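You operate a simulated robot arm through the tools that you are given. There is no shell and no other tool.

The job below is to be done with a simulated two-armed robot. You get a single attempt, and the scene is never put back.

Task
Pick up the yellow metal box with one hand, pass it to the other hand and put it on the top of the long bench. Set down upright: yellow metal box.

Only the result counts: the job must be done as asked and must still hold three seconds after the hand-in. Knocking over, shifting, dropping, spilling or breaking anything else fails it.

Robot
Two 6-joint arms with two-finger grippers on one trunk, on a base that moves. Base frame: it is fixed to the floor where the robot stands at the start and does not move with it; the origin is under the middle of the robot, x ahead of it, y to its left, z up. Readings come in m, degrees, newtons and seconds.
The left shoulder is at the start at [0.061, 0.144, 0.775], the right one opposite. With the tool pointing down near the work surface each hand reaches from about 0.28 to 0.7 m from the robot's upright axis, wherever it stands, measured 20 degrees to its own side. Places, roughly: top of the long bench [4.5, 0.9, 0.8]; yellow metal box (17x8x11 cm) [2.6, 0.2, 0.8]. Payload 2.45 kg a hand.
The tool frame of a hand sits at the grasp point between the pads (the TCP): z along the fingers, y along the line on which they close. The tips reach 0.026 m beyond it. The gripper opens to 0.096 m; its body begins 0.069 m behind the TCP.
Orientation is that of the tool frame in the base frame, as [roll, pitch, yaw] about the fixed x, y, z axes, in that order (R = Rz(yaw) Ry(pitch) Rx(roll)). With the fingers straight down and closing along the base's y, the tool's x points along the base's -x, its y along +y and its z along -z.

Tools
- The arms move only by the tool send_rows. It takes "left_rows", "right_rows" or both (then of equal length, played together; a hand with none holds still); each is a list of rows, each a list of 7 numbers: the turn, a rotation vector about the base's x, y, z in degrees, then the shift along the base's x, y, z in m, then the opening, from 0 (shut) to 1 (fully open). In form: [[wx, wy, wz, x, y, z, grip], ...]. A call has 1 to 20 rows; each row is the pose to reach, as a shift and turn from the pose commanded when the call began. A row lasts 0.2 s, in which the tool goes at most 0.05 m and 8.6 degrees; a call with a longer step from one row to the next is refused whole, and so is a gripper value outside its range. A pose out of reach is approached as far as the arm can. The call stops where the force on the tool passes 40 N (or 10 N more than at its start, if that is more) or the arm is blocked; 0.2 s more then pass. Each finger travels about 0.0799 m/s and halts on what it meets, pressing with about 24 N; the grip force reading is that of the motor and also rises with nothing between the fingers. The clock runs only during rows and for 0.2 s after the last one: add rows that repeat a pose to give the fingers time. It gives the time, the measured TCP pose, the force on the tool (base axes), the opening and the grip force at its end, in the units of the frame above (readings bear some noise), with the torque about the TCP (base axes, N m) and any sound that the robot's microphone picked up, and new pictures: "show" is both (left out), scene, wrist or none (wrist: the cameras of the hands that moved).
- Cameras (640 x 400 px; columns grow to the right, rows downward): "scene" is now at [0.1433, -0.014, 1.388]; the picture's right is [-0.19, -0.98, 0.00], its down [-0.67, 0.13, -0.73] and it looks along [0.72, -0.14, -0.68] (base axes); focal length 288 px, centre (320, 200). "left" rides on the left gripper at [0.082, -0.003, -0.098] in its tool frame; the picture's right is [0.04, 1.00, 0.00], its down [-0.73, 0.03, -0.68] and it looks along [-0.68, 0.03, 0.73] (tool axes); focal length 256 px, centre (320, 200). "right" rides on the right gripper at [0.081, 0.003, -0.098] in its tool frame; the picture's right is [-0.04, 1.00, 0.00], its down [-0.73, -0.03, -0.68] and it looks along [-0.68, -0.03, 0.73] (tool axes); focal length 256 px, centre (320, 200). There is no depth. A picture from a camera that has moved, and an enlarged one, comes with that camera's place and axes in the base frame and with its lens.
- slide_trunk(by): slides the trunk up (or, below 0, down) by that many m; the arms and the scene camera ride with it, the base frame stays. It gives what a move gives, with no picture.
- base_move(legs): drives the robot by 1 to 6 legs, each [ahead, turn to the left] in m and degrees, along the robot's own axes; the way and the turn of a leg run together, so that a leg with both is an arc; at most 1.5 m and 180 degrees a leg. The arms and the cameras ride along, it lands a little off, and it stops where it bumps. It gives what a move gives, and a new picture of the scene camera.
- turn_head(pan, tilt): turns the head with the scene camera to pan (to the left, within 86 degrees either way) and tilt (down, from -29 to 69), counted from straight ahead of the robot. It gives what a move gives, and a new picture of the scene camera.
- zoom(camera, box): a new picture of the part [left, top, right, bottom] of that camera's present view, enlarged. It takes no simulated time.
- finish_job(): hands the job in; it is judged then, once.

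Places have to be worked out from the pictures, the camera data and where the tool is seen. Open the grippers and draw the arms clear of the work before you hand the job in, unless the task says otherwise.

The tools are called after "Emit:" as a command line: name --argument value ..., lists and objects as JSON in quotes. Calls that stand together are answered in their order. send_rows: Moves the arms, as the interface text tells. Its arguments: {"type":"object","properties":{"left_rows":{"type":"array","items":{"type":"array","items":{"type":"number"}}},"right_rows":{"type":"array","items":{"type":"array","items":{"type":"number"}}},"show":{"type":"string","enum":["both","scene","wrist","none"]}},"required":[]} The other tools are called the same way: slide_trunk (by) moves the trunk up or down; base_move (legs) drives the base; turn_head (pan, tilt) turns the head that bears the scene camera; zoom (camera, box) takes an enlarged picture of a part of a camera's view; finish_job () hands the job in.

At the start:

```text
clock: 0.0
left_tool_pos: [0.5103, 0.1788, 0.9763]
left_orientation: [-180.0, 0.1, -179.6]
left_contact_force: [0.5, -0.1, 0.6]
left_ft_torque: [0.0, 0.01, 0.02]
left_width: 0.0959
left_grasp_force: 0.2
right_tool_pos: [0.489, -0.2103, 0.9788]
right_orientation: [-179.9, 0.0, -179.7]
right_contact_force: [0.0, -0.4, -0.2]
right_ft_torque: [0.0, 0.01, 0.01]
right_width: 0.096
right_grasp_force: 0.0
trunk travel left (down, up): [-0.4, 0.19]
robot x, y, heading: [0.0037, 0.0025, -0.4]
head pan, tilt (commanded): [-10.7, 42.9]
```

scene: 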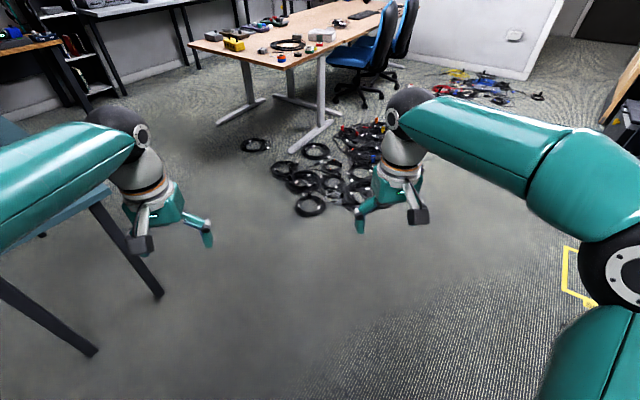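
right: 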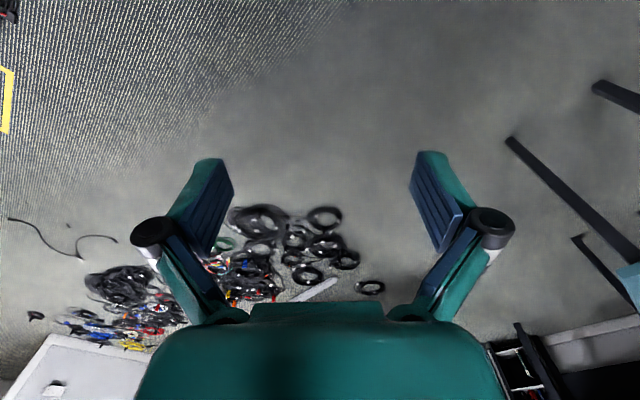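
left: 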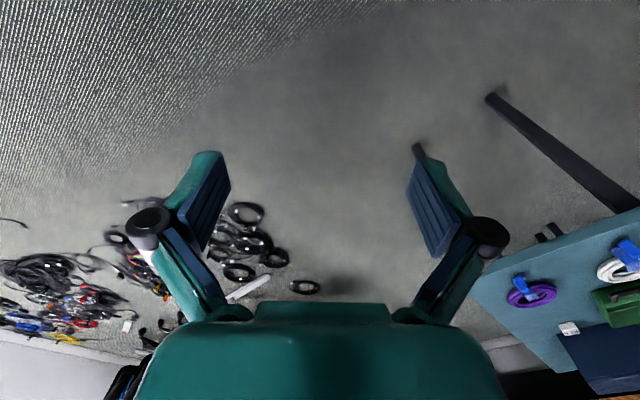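

The scene picture shows a yellow object on the near-left corner of the table ahead. I zoom in on it and look around with the head.

Emit:
zoom --camera "scene" --box '[160, 0, 400, 150]'

Emit:
turn_head --pan 5 --tilt 15

```text
2.67 times, centred on (280, 75) of scene
camera zoom: at [0.1433, -0.014, 1.388], right [-0.19, -0.98, 0.0], down [-0.67, 0.13, -0.73], along [0.72, -0.14, -0.68], focal length 767 px, centre (427, 533)
```

zoom: 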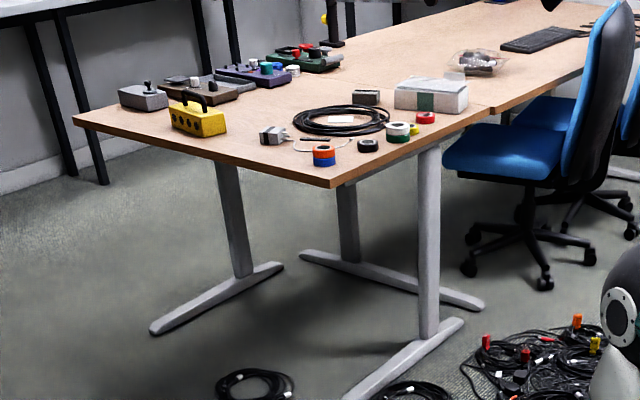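

```text
clock: 0.9
left_tool_pos: [0.5108, 0.1794, 0.9778]
left_orientation: [180.0, 0.0, -179.6]
left_contact_force: [0.1, -0.3, 0.4]
left_ft_torque: [0.01, 0.01, -0.04]
left_width: 0.096
left_grasp_force: 0.1
right_tool_pos: [0.4891, -0.2099, 0.979]
right_orientation: [180.0, 0.1, -179.6]
right_contact_force: [0.3, -0.5, 1.0]
right_ft_torque: [0.05, -0.02, 0.0]
right_width: 0.0959
right_grasp_force: 0.1
trunk travel left (down, up): [-0.4, 0.19]
robot x, y, heading: [0.0009, 0.0001, 0.1]
head pan, tilt (commanded): [5.0, 15.0]
camera scene: at [0.1549, 0.0094, 1.4317], right [0.09, -1.0, 0.0], down [-0.26, -0.02, -0.97], along [0.96, 0.08, -0.26], focal length 288 px, centre (320, 200)
```

scene: 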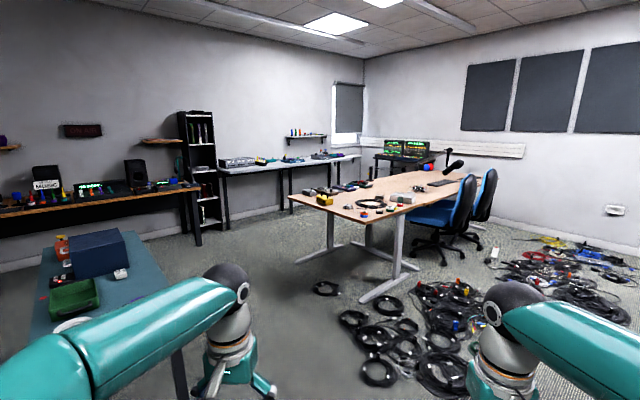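

The yellow box stands near the end of the middle table at about (325,200); the stated bench place projects to the white bench at the back wall. I zoom in on both.

Emit:
zoom --camera "scene" --box '[270, 165, 430, 265]'

Emit:
zoom --camera "scene" --box '[210, 120, 370, 220]'

```text
4.00 times, centred on (350, 215) of scene
camera zoom: at [0.1549, 0.0094, 1.4317], right [0.09, -1.0, 0.0], down [-0.26, -0.02, -0.97], along [0.96, 0.08, -0.26], focal length 1150 px, centre (200, 140)
```

zoom: 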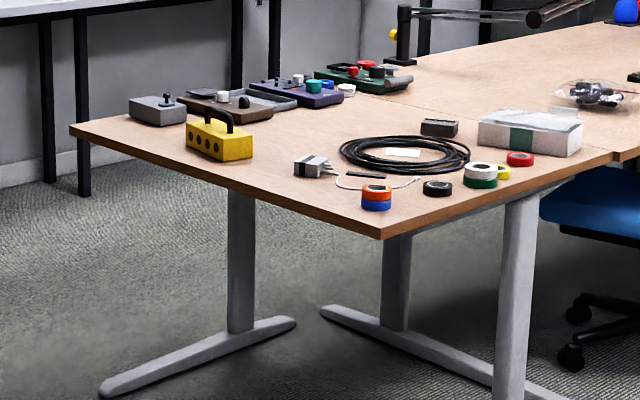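

```text
4.00 times, centred on (290, 170) of scene
camera zoom: at [0.1549, 0.0094, 1.4317], right [0.09, -1.0, 0.0], down [-0.26, -0.02, -0.97], along [0.96, 0.08, -0.26], focal length 1150 px, centre (440, 320)
```

zoom: 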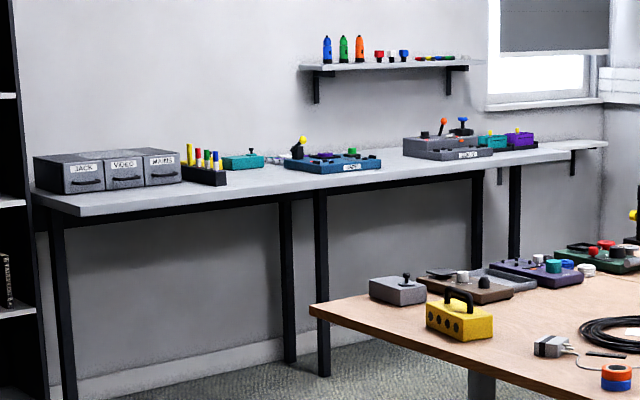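

The table is turned about 45°, its near end facing upper-left; the box is near that end edge around [2.58, 0.17]. I'll drive forward along the open floor left of the cables to a standing point off the table end.

Emit:
base_move --legs '[[0, 6], [1.2, 0]]'

```text
clock: 7.8
left_tool_pos: [1.7076, 0.3439, 0.9773]
left_orientation: [180.0, -0.1, -174.3]
left_contact_force: [-0.2, -0.1, 0.6]
left_ft_torque: [-0.03, 0.01, 0.02]
left_width: 0.096
left_grasp_force: 0.1
right_tool_pos: [1.7215, -0.0456, 0.9791]
right_orientation: [180.0, 0.0, -174.4]
right_contact_force: [1.0, -0.3, 0.4]
right_ft_torque: [0.01, -0.03, -0.01]
right_width: 0.0961
right_grasp_force: 0.0
trunk travel left (down, up): [-0.4, 0.19]
robot x, y, heading: [1.2111, 0.1206, 5.1]
head pan, tilt (commanded): [5.0, 15.0]
camera scene: at [1.368, 0.1444, 1.4317], right [0.18, -0.98, 0.0], down [-0.26, -0.05, -0.97], along [0.95, 0.17, -0.26], focal length 288 px, centre (320, 200)
```

scene: 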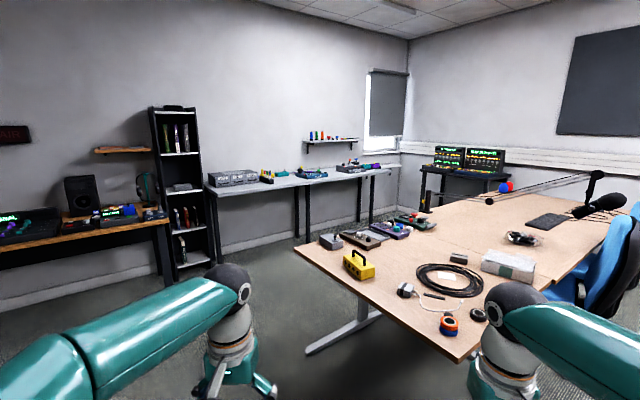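

Emit:
zoom --camera "scene" --box '[280, 205, 440, 305]'

Emit:
zoom --camera "scene" --box '[200, 130, 400, 255]'

```text
4.00 times, centred on (360, 255) of scene
camera zoom: at [1.368, 0.1444, 1.4317], right [0.18, -0.98, 0.0], down [-0.26, -0.05, -0.97], along [0.95, 0.17, -0.26], focal length 1150 px, centre (160, -20)
```

zoom: 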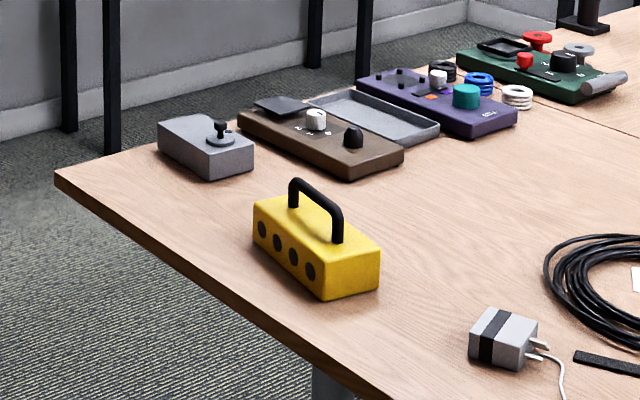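

```text
3.20 times, centred on (300, 192) of scene
camera zoom: at [1.368, 0.1444, 1.4317], right [0.18, -0.98, 0.0], down [-0.26, -0.05, -0.97], along [0.95, 0.17, -0.26], focal length 920 px, centre (384, 224)
```

zoom: 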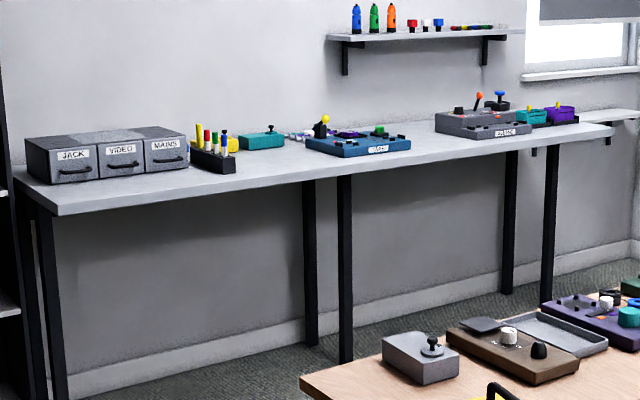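

The box's long side runs roughly parallel to the table end edge, with the handle along it; box centre about [2.62, 0.18], and the edge faces up-left. I drive to about [2.34, 0.63] and then turn to face the table end squarely.

Emit:
base_move --legs '[[0, 19.2], [1.1, 0]]'

```text
clock: 14.7
left_tool_pos: [2.6086, 0.9613, 0.9774]
left_orientation: [-180.0, -0.2, -154.6]
left_contact_force: [0.0, 0.0, 0.4]
left_ft_torque: [0.0, 0.01, -0.02]
left_width: 0.0961
left_grasp_force: 0.1
right_tool_pos: [2.7532, 0.5995, 0.9801]
right_orientation: [179.9, -0.1, -154.7]
right_contact_force: [0.3, -0.1, 0.3]
right_ft_torque: [-0.02, 0.02, 0.01]
right_width: 0.0958
right_grasp_force: 0.1
trunk travel left (down, up): [-0.4, 0.19]
robot x, y, heading: [2.2219, 0.5795, 25.0]
head pan, tilt (commanded): [5.0, 15.0]
camera scene: at [2.3588, 0.6563, 1.4316], right [0.5, -0.86, 0.0], down [-0.23, -0.13, -0.97], along [0.83, 0.48, -0.26], focal length 288 px, centre (320, 200)
```

scene: 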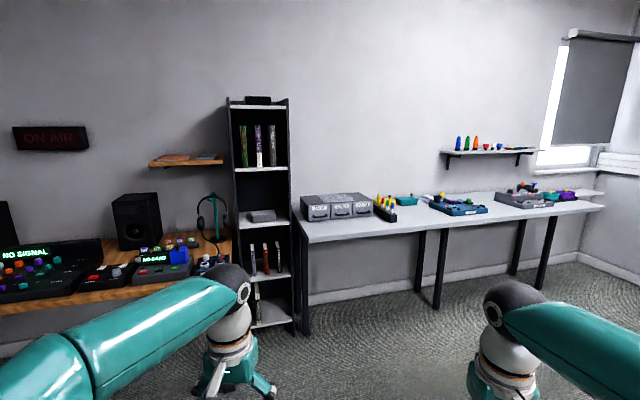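

I'm at [2.22, 0.58]. I take a closer look at the bench from here, then turn right to face the table end.

Emit:
zoom --camera "scene" --box '[290, 140, 610, 340]'

Emit:
base_move --legs '[[0, -70]]'

Emit:
turn_head --pan -5 --tilt 45

```text
2.00 times, centred on (450, 240) of scene
camera zoom: at [2.3588, 0.6563, 1.4316], right [0.5, -0.86, 0.0], down [-0.23, -0.13, -0.97], along [0.83, 0.48, -0.26], focal length 575 px, centre (60, 120)
```

zoom: 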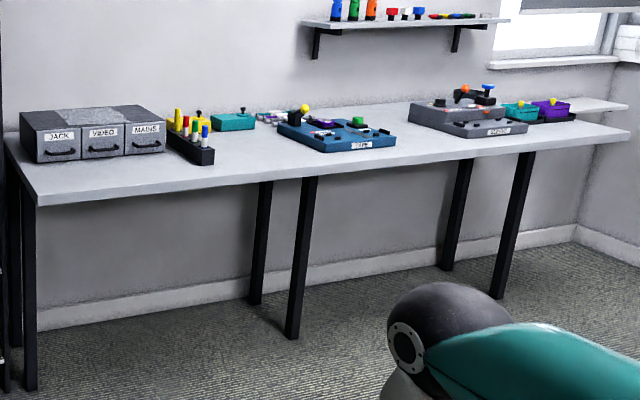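

```text
clock: 18.5
left_tool_pos: [2.7127, 0.3556, 0.9776]
left_orientation: [-180.0, 0.1, 136.3]
left_contact_force: [0.7, 0.2, -0.2]
left_ft_torque: [-0.05, -0.02, 0.0]
left_width: 0.0961
left_grasp_force: 0.0
right_tool_pos: [2.4268, 0.0917, 0.9803]
right_orientation: [-179.9, 0.0, 136.2]
right_contact_force: [0.7, 0.2, 0.5]
right_ft_torque: [0.0, 0.02, 0.01]
right_width: 0.0959
right_grasp_force: 0.0
trunk travel left (down, up): [-0.4, 0.19]
robot x, y, heading: [2.2569, 0.624, -43.7]
head pan, tilt (commanded): [5.0, 15.0]
camera scene: at [2.3768, 0.5208, 1.4318], right [-0.62, -0.78, 0.0], down [-0.2, 0.16, -0.97], along [0.75, -0.6, -0.26], focal length 288 px, centre (320, 200)
```

scene: 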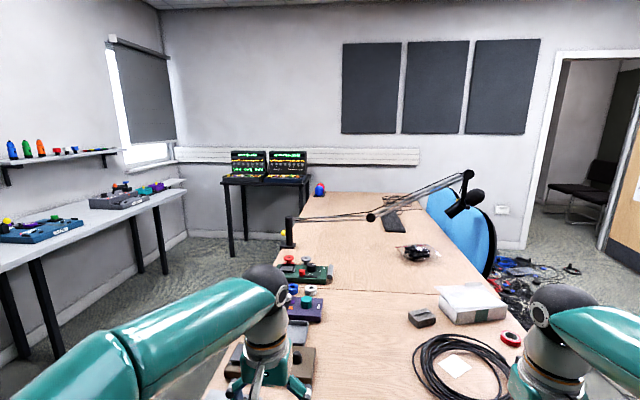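

```text
clock: 19.4
left_tool_pos: [2.7127, 0.3561, 0.978]
left_orientation: [-180.0, 0.0, 136.4]
left_contact_force: [-0.3, 0.6, -1.1]
left_ft_torque: [0.02, -0.05, 0.03]
left_width: 0.096
left_grasp_force: 0.0
right_tool_pos: [2.4265, 0.092, 0.9808]
right_orientation: [-180.0, 0.1, 136.3]
right_contact_force: [-1.1, -0.2, 0.1]
right_ft_torque: [0.01, -0.03, 0.02]
right_width: 0.0963
right_grasp_force: 0.1
trunk travel left (down, up): [-0.4, 0.19]
robot x, y, heading: [2.2608, 0.6194, -43.5]
head pan, tilt (commanded): [-5.0, 45.0]
camera scene: at [2.3571, 0.5173, 1.385], right [-0.75, -0.66, 0.0], down [-0.47, 0.53, -0.71], along [0.47, -0.53, -0.71], focal length 288 px, centre (320, 200)
```

scene: 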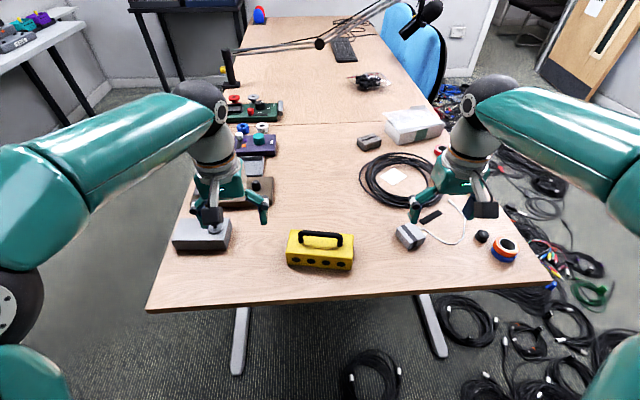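

The robot now faces the table end, with the yellow box between the two hands. I zoom in on the box for its exact pose.

Emit:
zoom --camera "scene" --box '[260, 210, 388, 290]'

Emit:
zoom --camera "right" --box '[0, 0, 640, 400]'

Emit:
zoom --camera "left" --box '[0, 0, 640, 400]'

```text
5.00 times, centred on (324, 250) of scene
camera zoom: at [2.3571, 0.5173, 1.385], right [-0.75, -0.66, 0.0], down [-0.47, 0.53, -0.71], along [0.47, -0.53, -0.71], focal length 1438 px, centre (300, -50)
```

zoom: 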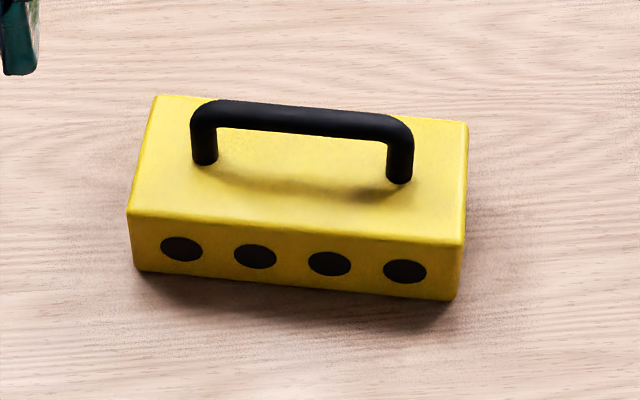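

```text
1.00 times, centred on (320, 200) of right (not enlarged: the box is as wide or as high as the picture)
camera zoom: at [2.3695, 0.1508, 1.0787], right [0.72, 0.69, 0.0], down [0.51, -0.53, 0.68], along [0.47, -0.49, -0.73], focal length 256 px, centre (320, 200)
```

zoom: 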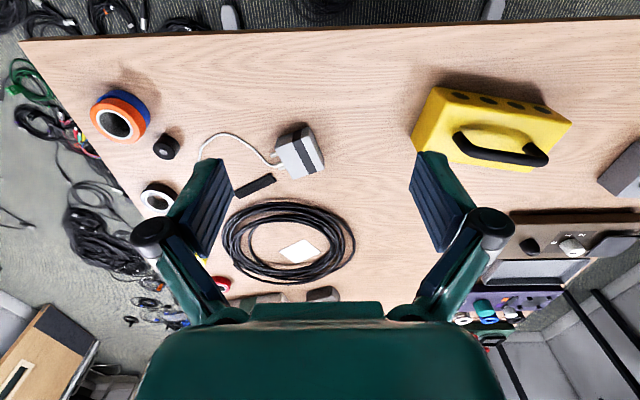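

```text
1.00 times, centred on (320, 200) of left (not enlarged: the box is as wide or as high as the picture)
camera zoom: at [2.6514, 0.4085, 1.0775], right [0.66, 0.75, 0.0], down [0.55, -0.49, 0.68], along [0.51, -0.45, -0.73], focal length 256 px, centre (320, 200)
```

zoom: 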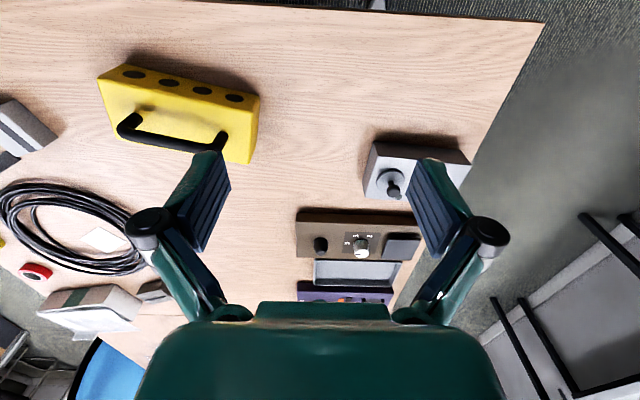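

From the scene picture: box centre ≈ [2.645, 0.19], long axis at about 35° in the base, table ≈ 0.735, body top ≈ 0.79, handle bar ≈ 0.843. I move the left hand aside and turn the right hand about 79° so that it closes across the handle, hovering above it.

Emit:
send_rows --left_rows '[[0, 0, 0, 0.004, 0.0128, 0.003, 1], [0, 0, 0, 0.008, 0.0256, 0.006, 1], [0, 0, 0, 0.012, 0.0384, 0.009, 1], [0, 0, 0, 0.016, 0.0512, 0.012, 1], [0, 0, 0, 0.02, 0.064, 0.015, 1], [0, 0, 0, 0.024, 0.0768, 0.018, 1], [0, 0, 0, 0.028, 0.0896, 0.021, 1], [0, 0, 0, 0.032, 0.1024, 0.024, 1], [0, 0, 0, 0.036, 0.1152, 0.027, 1], [0, 0, 0, 0.04, 0.128, 0.03, 1]]' --right_rows '[[0, 0, 7.9, 0.0218, 0.0098, 0, 1], [0, 0, 15.8, 0.0435, 0.0196, 0, 1], [0, 0, 23.7, 0.0653, 0.0294, 0, 1], [0, 0, 31.6, 0.087, 0.0392, 0, 1], [0, 0, 39.5, 0.1088, 0.049, 0, 1], [0, 0, 47.4, 0.1305, 0.0588, 0, 1], [0, 0, 55.3, 0.1523, 0.0686, 0, 1], [0, 0, 63.2, 0.174, 0.0784, 0, 1], [0, 0, 71.1, 0.1958, 0.0882, 0, 1], [0, 0, 79, 0.2175, 0.098, 0, 1]]' --show "both"

```text
clock: 21.6
left_tool_pos: [2.7524, 0.4832, 1.0098]
left_orientation: [180.0, -0.1, 136.3]
left_contact_force: [0.3, 0.6, 1.5]
left_ft_torque: [0.04, 0.01, -0.01]
left_width: 0.0958
left_grasp_force: 0.1
right_tool_pos: [2.6435, 0.1907, 0.9805]
right_orientation: [179.9, 0.0, -144.5]
right_contact_force: [0.4, 0.3, 0.4]
right_ft_torque: [0.02, 0.0, 0.0]
right_width: 0.096
right_grasp_force: 0.1
trunk travel left (down, up): [-0.4, 0.19]
robot x, y, heading: [2.2588, 0.6199, -43.6]
head pan, tilt (commanded): [-5.0, 45.0]
camera scene: at [2.3582, 0.5181, 1.3849], right [-0.75, -0.66, 0.0], down [-0.47, 0.53, -0.71], along [0.47, -0.53, -0.71], focal length 288 px, centre (320, 200)
camera right: at [2.5757, 0.1463, 1.0787], right [-0.55, 0.84, 0.0], down [0.62, 0.4, 0.68], along [0.57, 0.37, -0.73], focal length 256 px, centre (320, 200)
camera left: at [2.692, 0.5359, 1.1074], right [0.66, 0.75, 0.0], down [0.55, -0.49, 0.68], along [0.51, -0.45, -0.73], focal length 256 px, centre (320, 200)
```

scene: 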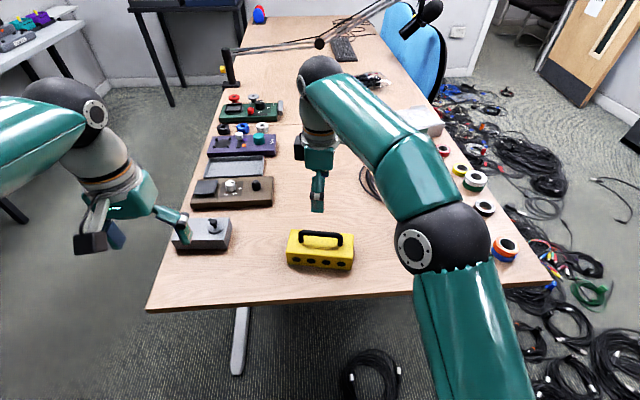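
right: 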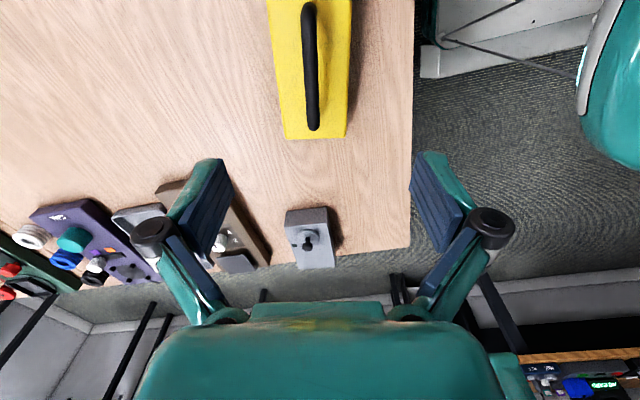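
left: 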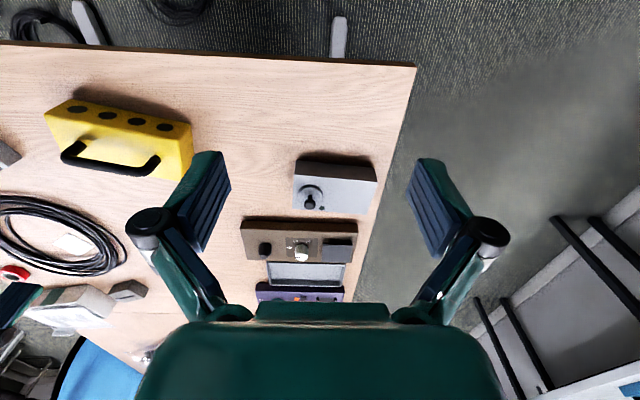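

The right hand hovers above the box with the bar running nearly along its view's vertical. I zoom to measure the bar's offset from the tool axis.

Emit:
zoom --camera "right" --box '[240, 0, 400, 100]'

Emit:
zoom --camera "right" --box '[240, 60, 400, 160]'

Emit:
zoom --camera "scene" --box '[260, 190, 388, 270]'

```text
4.00 times, centred on (320, 50) of right
camera zoom: at [2.5757, 0.1463, 1.0787], right [-0.55, 0.84, 0.0], down [0.62, 0.4, 0.68], along [0.57, 0.37, -0.73], focal length 1024 px, centre (320, 800)
```

zoom: 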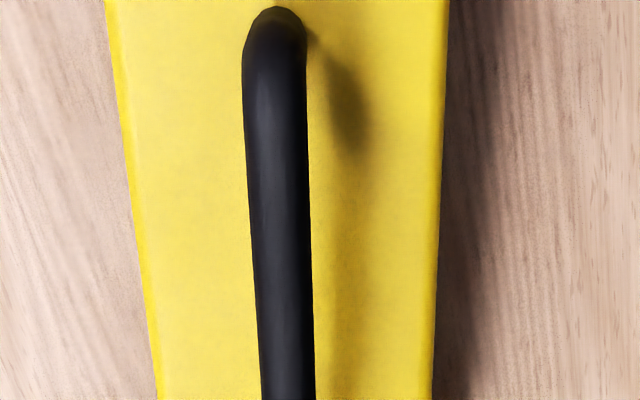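

```text
4.00 times, centred on (320, 110) of right
camera zoom: at [2.5757, 0.1463, 1.0787], right [-0.55, 0.84, 0.0], down [0.62, 0.4, 0.68], along [0.57, 0.37, -0.73], focal length 1024 px, centre (320, 560)
```

zoom: 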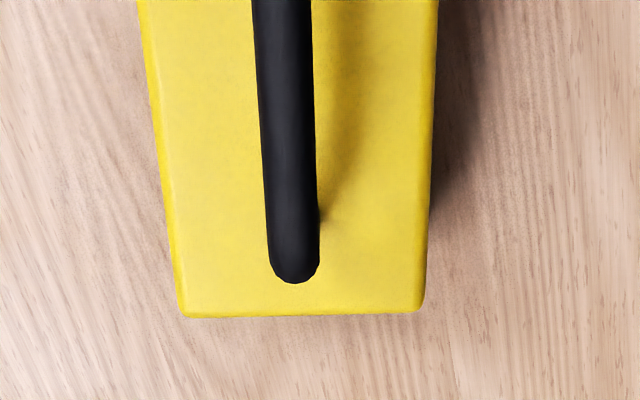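

```text
5.00 times, centred on (324, 230) of scene
camera zoom: at [2.3582, 0.5181, 1.3849], right [-0.75, -0.66, 0.0], down [-0.47, 0.53, -0.71], along [0.47, -0.53, -0.71], focal length 1438 px, centre (300, 50)
```

zoom: 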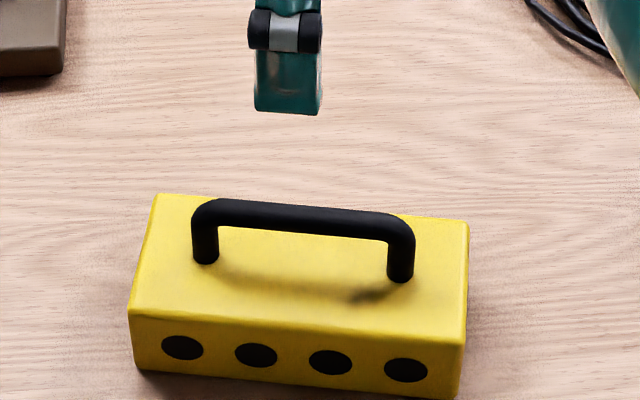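

The bar lies about 8 mm to one side of the tool axis and about 5 mm to the right; I correct for that and descend to just above the handle to check.

Emit:
send_rows --right_rows '[[0, 0, -0.5, 0.0003, -0.0045, -0.02, 1], [0, 0, -0.7, 0.0003, -0.0091, -0.04, 1], [0, 0, -0.7, 0.0003, -0.0091, -0.06, 1], [0, 0, -0.7, 0.0003, -0.0091, -0.085, 1], [0, 0, -0.7, 0.0003, -0.0091, -0.085, 1]]' --show "both"

Emit:
zoom --camera "scene" --box '[260, 190, 388, 270]'

```text
clock: 22.8
left_tool_pos: [2.7521, 0.4839, 1.0091]
left_orientation: [180.0, -0.1, 136.2]
left_contact_force: [0.1, -0.8, 0.3]
left_ft_torque: [0.01, 0.01, -0.02]
left_width: 0.0959
left_grasp_force: 0.1
right_tool_pos: [2.6432, 0.1796, 0.8957]
right_orientation: [180.0, -0.1, -145.5]
right_contact_force: [0.2, 0.5, -0.9]
right_ft_torque: [-0.03, 0.02, -0.03]
right_width: 0.0962
right_grasp_force: 0.1
trunk travel left (down, up): [-0.4, 0.19]
robot x, y, heading: [2.2594, 0.6212, -43.9]
head pan, tilt (commanded): [-5.0, 45.0]
camera scene: at [2.3576, 0.5181, 1.385], right [-0.75, -0.66, 0.0], down [-0.47, 0.53, -0.71], along [0.47, -0.53, -0.71], focal length 288 px, centre (320, 200)
camera right: at [2.5743, 0.1372, 0.9931], right [-0.53, 0.85, 0.0], down [0.62, 0.39, 0.68], along [0.57, 0.36, -0.73], focal length 256 px, centre (320, 200)
```

scene: 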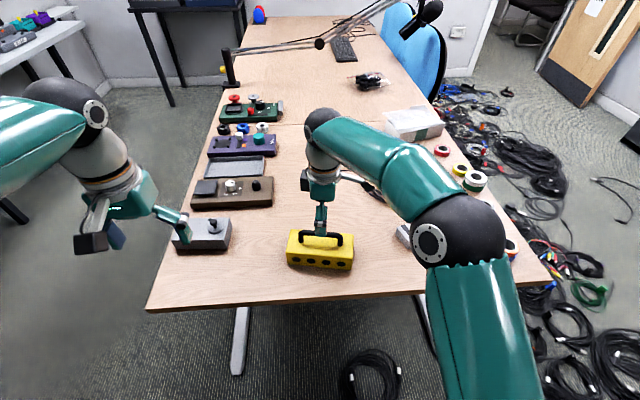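
right: 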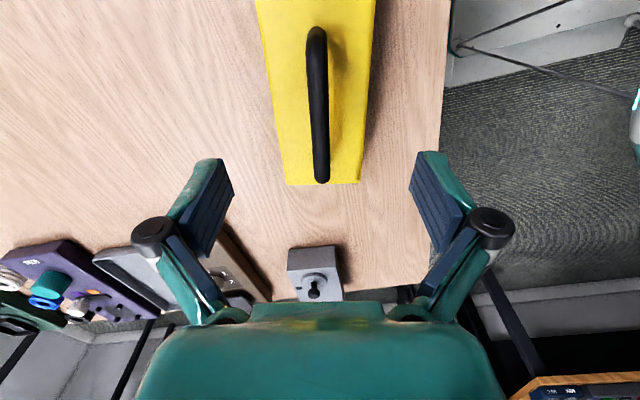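

```text
5.00 times, centred on (324, 230) of scene
camera zoom: at [2.3576, 0.5181, 1.385], right [-0.75, -0.66, 0.0], down [-0.47, 0.53, -0.71], along [0.47, -0.53, -0.71], focal length 1438 px, centre (300, 50)
```

zoom: 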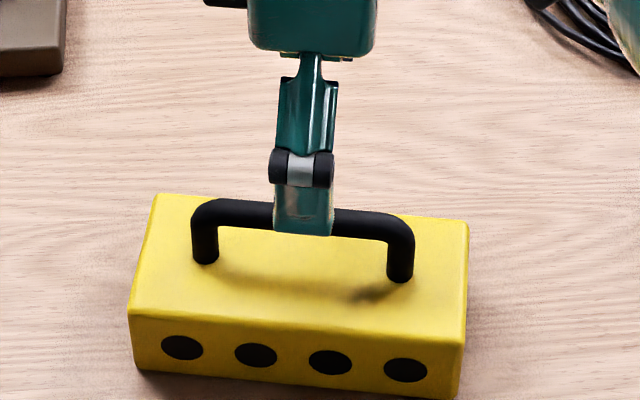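

The bar is centred between the fingers. I descend the rest so the bar sits at the grasp point, then close.

Emit:
send_rows --right_rows '[[0, 0, 0, -0.0025, -0.0017, -0.02, 1], [0, 0, 0, -0.005, -0.0034, -0.04, 1], [0, 0, 0, -0.005, -0.0034, -0.053, 1], [0, 0, 0, -0.005, -0.0034, -0.053, 1]]' --show "both"

Emit:
zoom --camera "scene" --box '[260, 190, 388, 270]'

```text
clock: 23.8
left_tool_pos: [2.7534, 0.4834, 1.008]
left_orientation: [-180.0, 0.0, 136.2]
left_contact_force: [0.7, 0.0, 1.1]
left_ft_torque: [0.0, -0.04, 0.03]
left_width: 0.0961
left_grasp_force: 0.2
right_tool_pos: [2.6403, 0.1772, 0.8432]
right_orientation: [180.0, 0.0, -145.4]
right_contact_force: [0.5, -0.4, 0.1]
right_ft_torque: [0.03, 0.02, 0.02]
right_width: 0.0959
right_grasp_force: 0.2
trunk travel left (down, up): [-0.4, 0.19]
robot x, y, heading: [2.2564, 0.6217, -43.6]
head pan, tilt (commanded): [-5.0, 45.0]
camera scene: at [2.3577, 0.5181, 1.385], right [-0.75, -0.66, 0.0], down [-0.47, 0.53, -0.71], along [0.47, -0.53, -0.71], focal length 288 px, centre (320, 200)
camera right: at [2.5704, 0.1344, 0.9408], right [-0.53, 0.85, 0.0], down [0.62, 0.39, 0.68], along [0.57, 0.36, -0.73], focal length 256 px, centre (320, 200)
```

scene: 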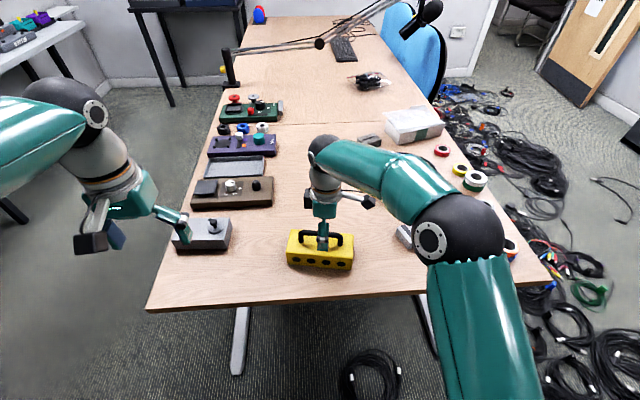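
right: 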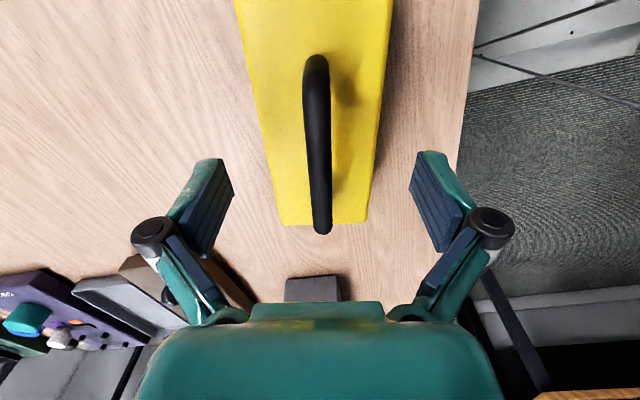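

```text
5.00 times, centred on (324, 230) of scene
camera zoom: at [2.3577, 0.5181, 1.385], right [-0.75, -0.66, 0.0], down [-0.47, 0.53, -0.71], along [0.47, -0.53, -0.71], focal length 1438 px, centre (300, 50)
```

zoom: 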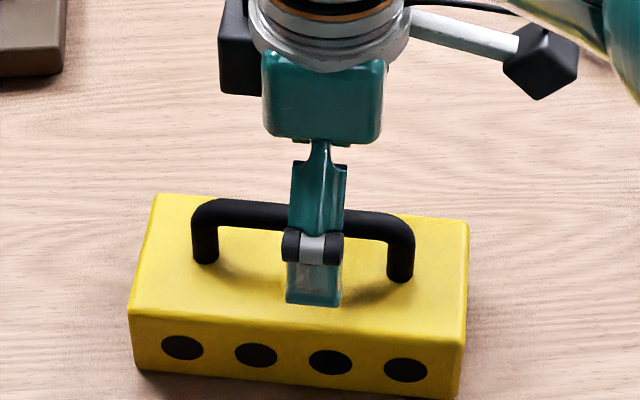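

The bar is at the pads and centred, no contact force. I close the right gripper and watch for a stop on the bar.

Emit:
send_rows --right_rows '[[0, 0, 0, 0, 0, 0, 0], [0, 0, 0, 0, 0, 0, 0], [0, 0, 0, 0, 0, 0, 0], [0, 0, 0, 0, 0, 0, 0], [0, 0, 0, 0, 0, 0, 0]]' --show "wrist"

```text
clock: 25.0
left_tool_pos: [2.7526, 0.4837, 1.0085]
left_orientation: [-180.0, 0.0, 136.2]
left_contact_force: [0.8, -0.6, -0.5]
left_ft_torque: [0.0, 0.02, -0.02]
left_width: 0.0959
left_grasp_force: 0.0
right_tool_pos: [2.6404, 0.1776, 0.8423]
right_orientation: [179.9, 0.1, -145.5]
right_contact_force: [0.7, -0.7, -0.2]
right_ft_torque: [-0.02, 0.0, 0.22]
right_width: 0.0138
right_grasp_force: 23.9
trunk travel left (down, up): [-0.4, 0.19]
robot x, y, heading: [2.2594, 0.6203, -43.6]
head pan, tilt (commanded): [-5.0, 45.0]
camera right: at [2.5704, 0.1343, 0.9409], right [-0.53, 0.85, 0.0], down [0.62, 0.39, 0.68], along [0.57, 0.36, -0.73], focal length 256 px, centre (320, 200)
```

right: 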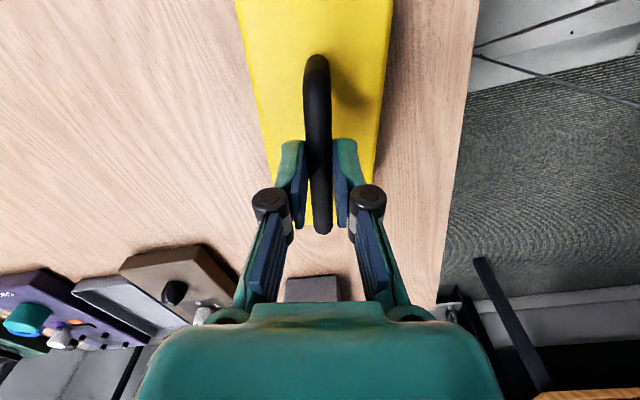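

The fingers hold the bar at 13.8 mm with 24 N. I lift a few cm and read the weight.

Emit:
send_rows --right_rows '[[0, 0, 0, 0, 0, 0.01, 0], [0, 0, 0, 0, 0, 0.025, 0], [0, 0, 0, 0, 0, 0.04, 0], [0, 0, 0, 0, 0, 0.06, 0], [0, 0, 0, 0, 0, 0.06, 0], [0, 0, 0, 0, 0, 0.06, 0]]' --show "both"

Emit:
zoom --camera "scene" --box '[250, 160, 410, 260]'

```text
clock: 26.4
left_tool_pos: [2.7516, 0.4828, 1.0099]
left_orientation: [-180.0, -0.1, 136.3]
left_contact_force: [1.0, -0.8, -0.4]
left_ft_torque: [0.01, -0.06, 0.0]
left_width: 0.0963
left_grasp_force: 0.2
right_tool_pos: [2.64, 0.1778, 0.9042]
right_orientation: [180.0, 0.0, -145.5]
right_contact_force: [0.1, 1.2, -6.4]
right_ft_torque: [-0.04, 0.09, 0.0]
right_width: 0.014
right_grasp_force: 24.3
trunk travel left (down, up): [-0.4, 0.19]
robot x, y, heading: [2.2605, 0.6205, -43.6]
head pan, tilt (commanded): [-5.0, 45.0]
camera scene: at [2.3582, 0.5175, 1.3849], right [-0.75, -0.66, 0.0], down [-0.47, 0.53, -0.71], along [0.47, -0.53, -0.71], focal length 288 px, centre (320, 200)
camera right: at [2.5707, 0.1333, 1.0013], right [-0.53, 0.85, 0.0], down [0.62, 0.39, 0.68], along [0.57, 0.36, -0.73], focal length 256 px, centre (320, 200)
```

scene: 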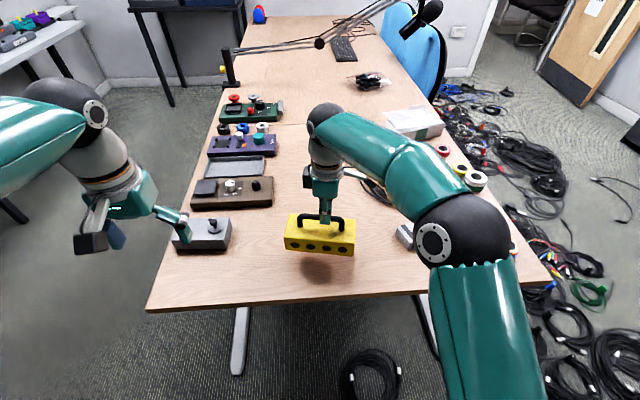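
right: 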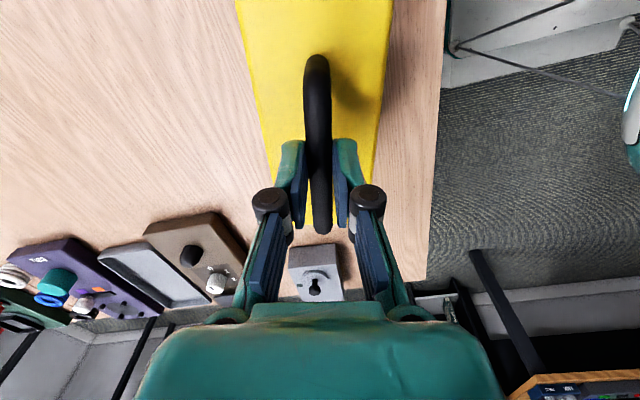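

```text
4.00 times, centred on (330, 210) of scene
camera zoom: at [2.3582, 0.5175, 1.3849], right [-0.75, -0.66, 0.0], down [-0.47, 0.53, -0.71], along [0.47, -0.53, -0.71], focal length 1150 px, centre (280, 160)
```

zoom: 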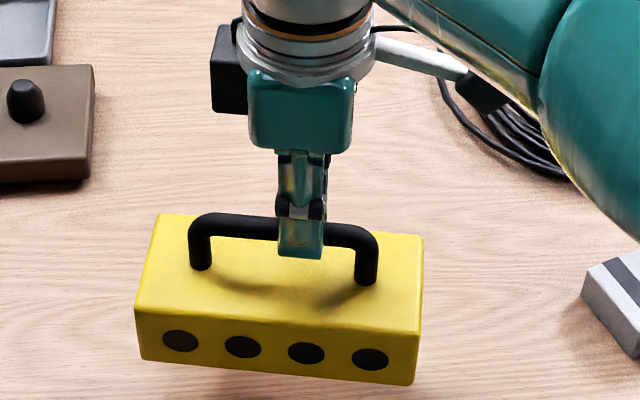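

The box (about 0.65 kg) hangs level from the right hand. Next I draw it back toward the robot and up while squaring it to the robot, and turn the left hand −90° so it can close across the box's 8 cm width.

Emit:
send_rows --left_rows '[[0, 0, -8.16, 0, 0, 0.004, 1], [0, 0, -16.3, 0, 0, 0.008, 1], [0, 0, -24.5, 0, 0, 0.012, 1], [0, 0, -32.6, 0, 0, 0.016, 1], [0, 0, -40.8, 0, 0, 0.02, 1], [0, 0, -49, 0, 0, 0.024, 1], [0, 0, -57.1, 0, 0, 0.028, 1], [0, 0, -65.3, 0, 0, 0.032, 1], [0, 0, -73.4, 0, 0, 0.036, 1], [0, 0, -81.6, 0, 0, 0.04, 1], [0, 0, -89.8, 0, 0, 0.04, 1], [0, 0, -89.8, 0, 0, 0.04, 1]]' --right_rows '[[0, 0, 1.1, -0.0062, 0.0094, 0.01, 0], [0, 0, 2.2, -0.0124, 0.0188, 0.02, 0], [0, 0, 3.3, -0.0185, 0.0282, 0.03, 0], [0, 0, 4.4, -0.0247, 0.0376, 0.04, 0], [0, 0, 5.5, -0.0309, 0.047, 0.05, 0], [0, 0, 6.5, -0.0371, 0.0564, 0.06, 0], [0, 0, 7.6, -0.0433, 0.0658, 0.07, 0], [0, 0, 8.7, -0.0495, 0.0752, 0.08, 0], [0, 0, 9.8, -0.0556, 0.0846, 0.09, 0], [0, 0, 10.9, -0.0618, 0.094, 0.1, 0], [0, 0, 12, -0.068, 0.1034, 0.11, 0], [0, 0, 12, -0.068, 0.1034, 0.11, 0]]' --show "both"

```text
clock: 29.0
left_tool_pos: [2.7534, 0.4829, 1.0482]
left_orientation: [-179.9, 0.0, 46.3]
left_contact_force: [-0.2, 0.9, 0.3]
left_ft_torque: [0.0, -0.02, 0.0]
left_width: 0.0961
left_grasp_force: 0.0
right_tool_pos: [2.571, 0.2792, 1.0132]
right_orientation: [179.9, -0.1, -133.4]
right_contact_force: [-0.2, 0.0, -8.0]
right_ft_torque: [-0.05, 0.06, 0.0]
right_width: 0.0136
right_grasp_force: 24.3
trunk travel left (down, up): [-0.4, 0.19]
robot x, y, heading: [2.26, 0.6211, -43.4]
head pan, tilt (commanded): [-5.0, 45.0]
camera scene: at [2.3582, 0.5175, 1.3848], right [-0.75, -0.66, 0.0], down [-0.47, 0.53, -0.71], along [0.47, -0.53, -0.71], focal length 288 px, centre (320, 200)
camera right: at [2.5129, 0.2236, 1.1109], right [-0.7, 0.72, 0.0], down [0.53, 0.51, 0.68], along [0.49, 0.47, -0.73], focal length 256 px, centre (320, 200)
camera left: at [2.8069, 0.5434, 1.147], right [0.75, -0.66, 0.0], down [-0.48, -0.55, 0.68], along [-0.45, -0.51, -0.73], focal length 256 px, centre (320, 200)
```

scene: 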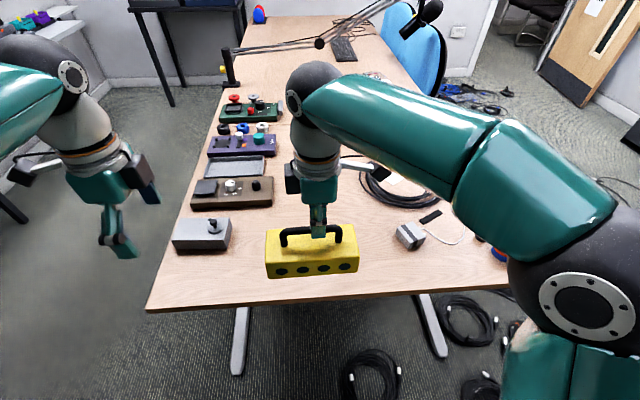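
right: 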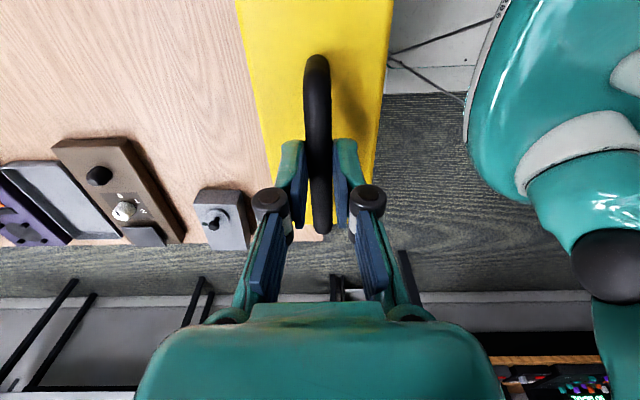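
left: 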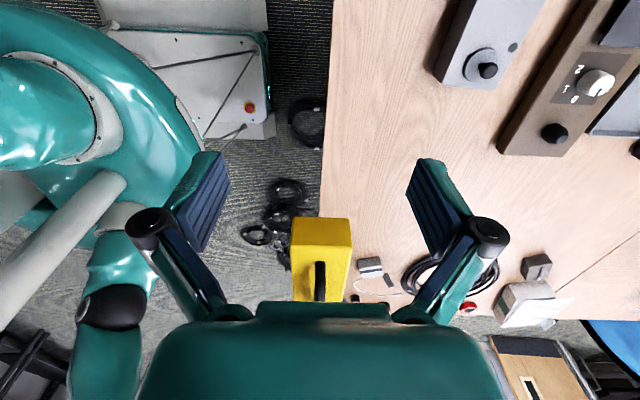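

Both hands are in place and the left camera sees the box end on. I zoom in on the two grippers to judge the clearances for the handover.

Emit:
zoom --camera "scene" --box '[0, 80, 400, 330]'

Emit:
zoom --camera "scene" --box '[240, 180, 400, 280]'

Emit:
zoom --camera "left" --box '[260, 200, 388, 280]'

```text
1.60 times, centred on (200, 205) of scene
camera zoom: at [2.3582, 0.5175, 1.3848], right [-0.75, -0.66, 0.0], down [-0.47, 0.53, -0.71], along [0.47, -0.53, -0.71], focal length 460 px, centre (512, 192)
```

zoom: 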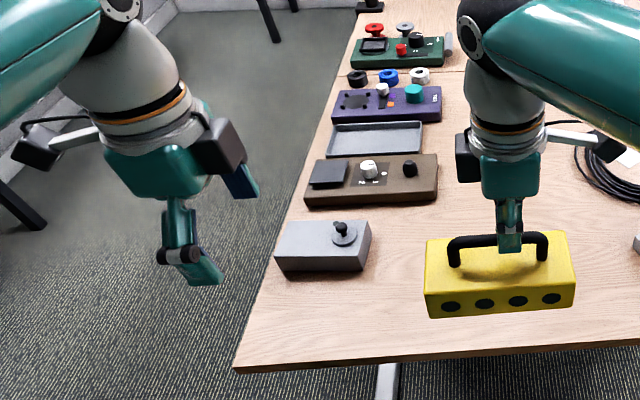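

```text
4.00 times, centred on (320, 230) of scene
camera zoom: at [2.3582, 0.5175, 1.3848], right [-0.75, -0.66, 0.0], down [-0.47, 0.53, -0.71], along [0.47, -0.53, -0.71], focal length 1150 px, centre (320, 80)
```

zoom: 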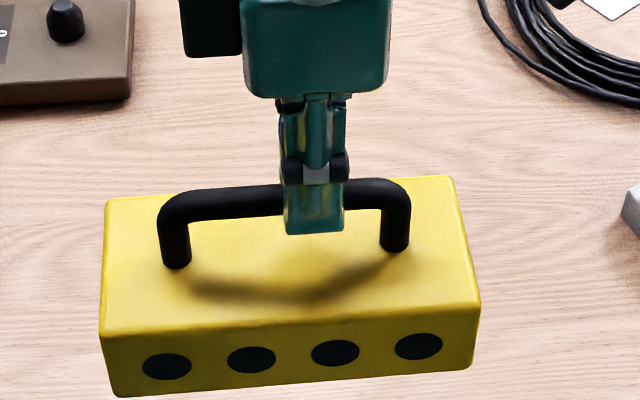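

```text
5.00 times, centred on (324, 240) of left
camera zoom: at [2.8069, 0.5434, 1.147], right [0.75, -0.66, 0.0], down [-0.48, -0.55, 0.68], along [-0.45, -0.51, -0.73], focal length 1280 px, centre (300, 0)
```

zoom: 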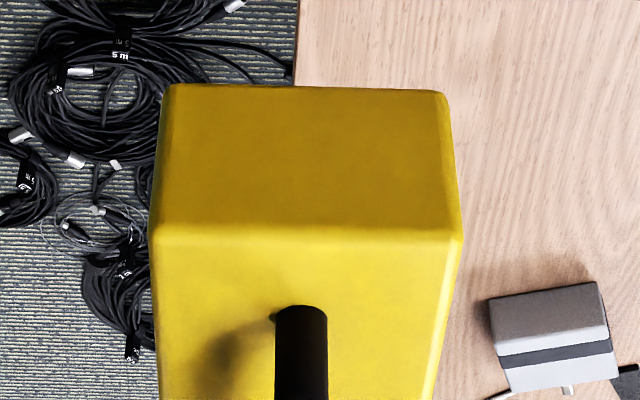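

Measurements from both cameras agree: body top ≈ 0.949, box centre about 11 mm left of the right TCP, bar gripped about 18 mm below the TCP. I tilt the left hand 43° and bring it to a pre-grasp spot up-left of the box.

Emit:
send_rows --left_rows '[[-4.4, 4.2, 0, -0.005, -0.006, 0.002, 1], [-8.9, 8.5, 0, -0.012, -0.0145, 0.004, 1], [-13.3, 12.7, 0, -0.024, -0.029, 0.004, 1], [-17.8, 17, 0, -0.038, -0.0455, 0.002, 1], [-22.2, 21.2, 0, -0.054, -0.0645, -0.002, 1], [-26.7, 25.5, 0, -0.07, -0.0835, -0.007, 1], [-31.1, 29.7, 0, -0.0848, -0.1013, -0.0119, 1], [-31.1, 29.7, 0, -0.0848, -0.1013, -0.0119, 1]]' --show "both"

Emit:
zoom --camera "scene" --box '[120, 120, 440, 320]'

```text
clock: 30.8
left_tool_pos: [2.6688, 0.3835, 1.0347]
left_orientation: [-179.7, 43.1, 46.5]
left_contact_force: [-0.9, 0.3, 0.6]
left_ft_torque: [-0.02, -0.05, -0.03]
left_width: 0.0961
left_grasp_force: 0.0
right_tool_pos: [2.5716, 0.2809, 1.0136]
right_orientation: [179.9, 0.0, -133.5]
right_contact_force: [-0.2, 0.9, -7.1]
right_ft_torque: [-0.06, 0.02, -0.02]
right_width: 0.0139
right_grasp_force: 23.8
trunk travel left (down, up): [-0.4, 0.19]
robot x, y, heading: [2.2611, 0.6208, -43.6]
head pan, tilt (commanded): [-5.0, 45.0]
camera scene: at [2.3579, 0.5178, 1.3849], right [-0.75, -0.66, 0.0], down [-0.47, 0.53, -0.71], along [0.47, -0.53, -0.71], focal length 288 px, centre (320, 200)
camera left: at [2.754, 0.475, 1.0517], right [0.74, -0.67, -0.03], down [-0.03, -0.07, 1.0], along [-0.67, -0.74, -0.07], focal length 256 px, centre (320, 200)
```

scene: 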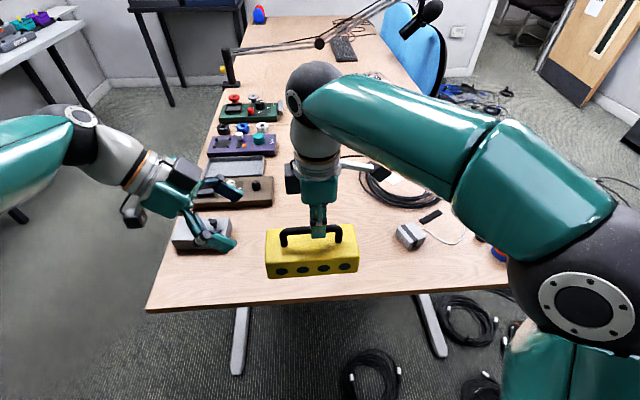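
left: 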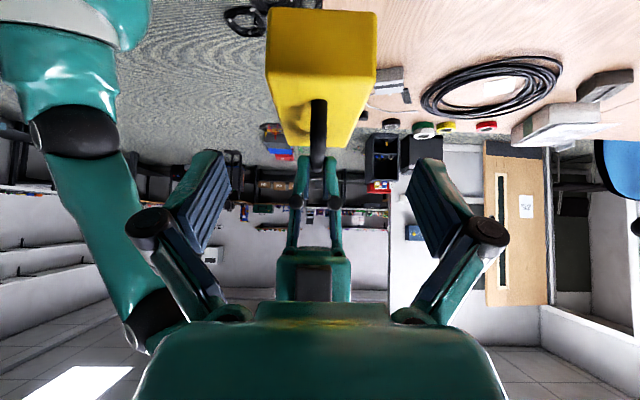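

```text
2.00 times, centred on (280, 220) of scene
camera zoom: at [2.3579, 0.5178, 1.3849], right [-0.75, -0.66, 0.0], down [-0.47, 0.53, -0.71], along [0.47, -0.53, -0.71], focal length 575 px, centre (400, 160)
```

zoom: 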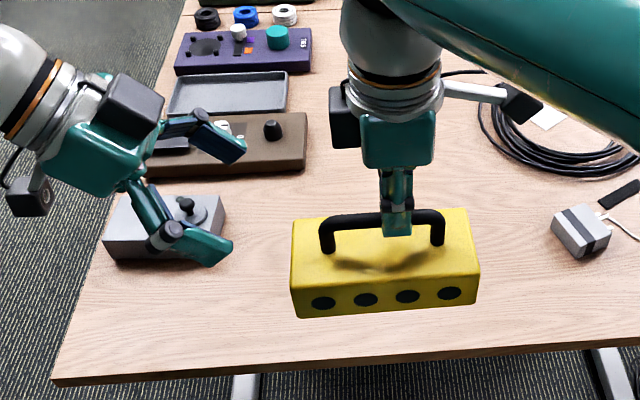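

The left hand is lined up at up-left of the box. I zoom on its camera view to check the sideways alignment before sliding in.

Emit:
zoom --camera "left" --box '[240, 0, 400, 100]'

Emit:
zoom --camera "left" --box '[240, 80, 400, 180]'

```text
4.00 times, centred on (320, 50) of left
camera zoom: at [2.754, 0.475, 1.0517], right [0.74, -0.67, -0.03], down [-0.03, -0.07, 1.0], along [-0.67, -0.74, -0.07], focal length 1024 px, centre (320, 800)
```

zoom: 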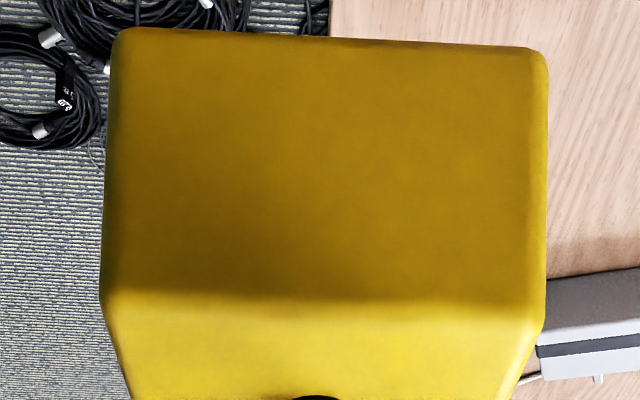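

```text
4.00 times, centred on (320, 130) of left
camera zoom: at [2.754, 0.475, 1.0517], right [0.74, -0.67, -0.03], down [-0.03, -0.07, 1.0], along [-0.67, -0.74, -0.07], focal length 1024 px, centre (320, 480)
```

zoom: 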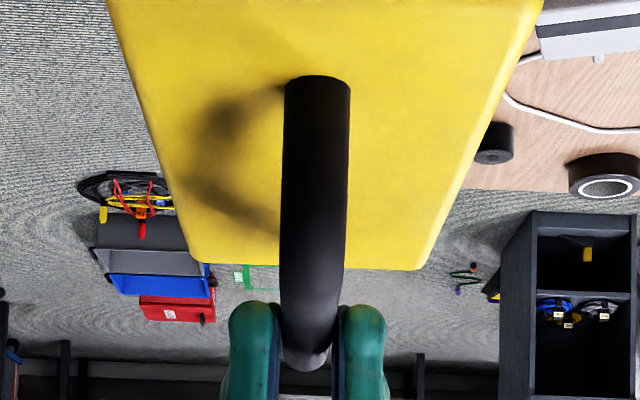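

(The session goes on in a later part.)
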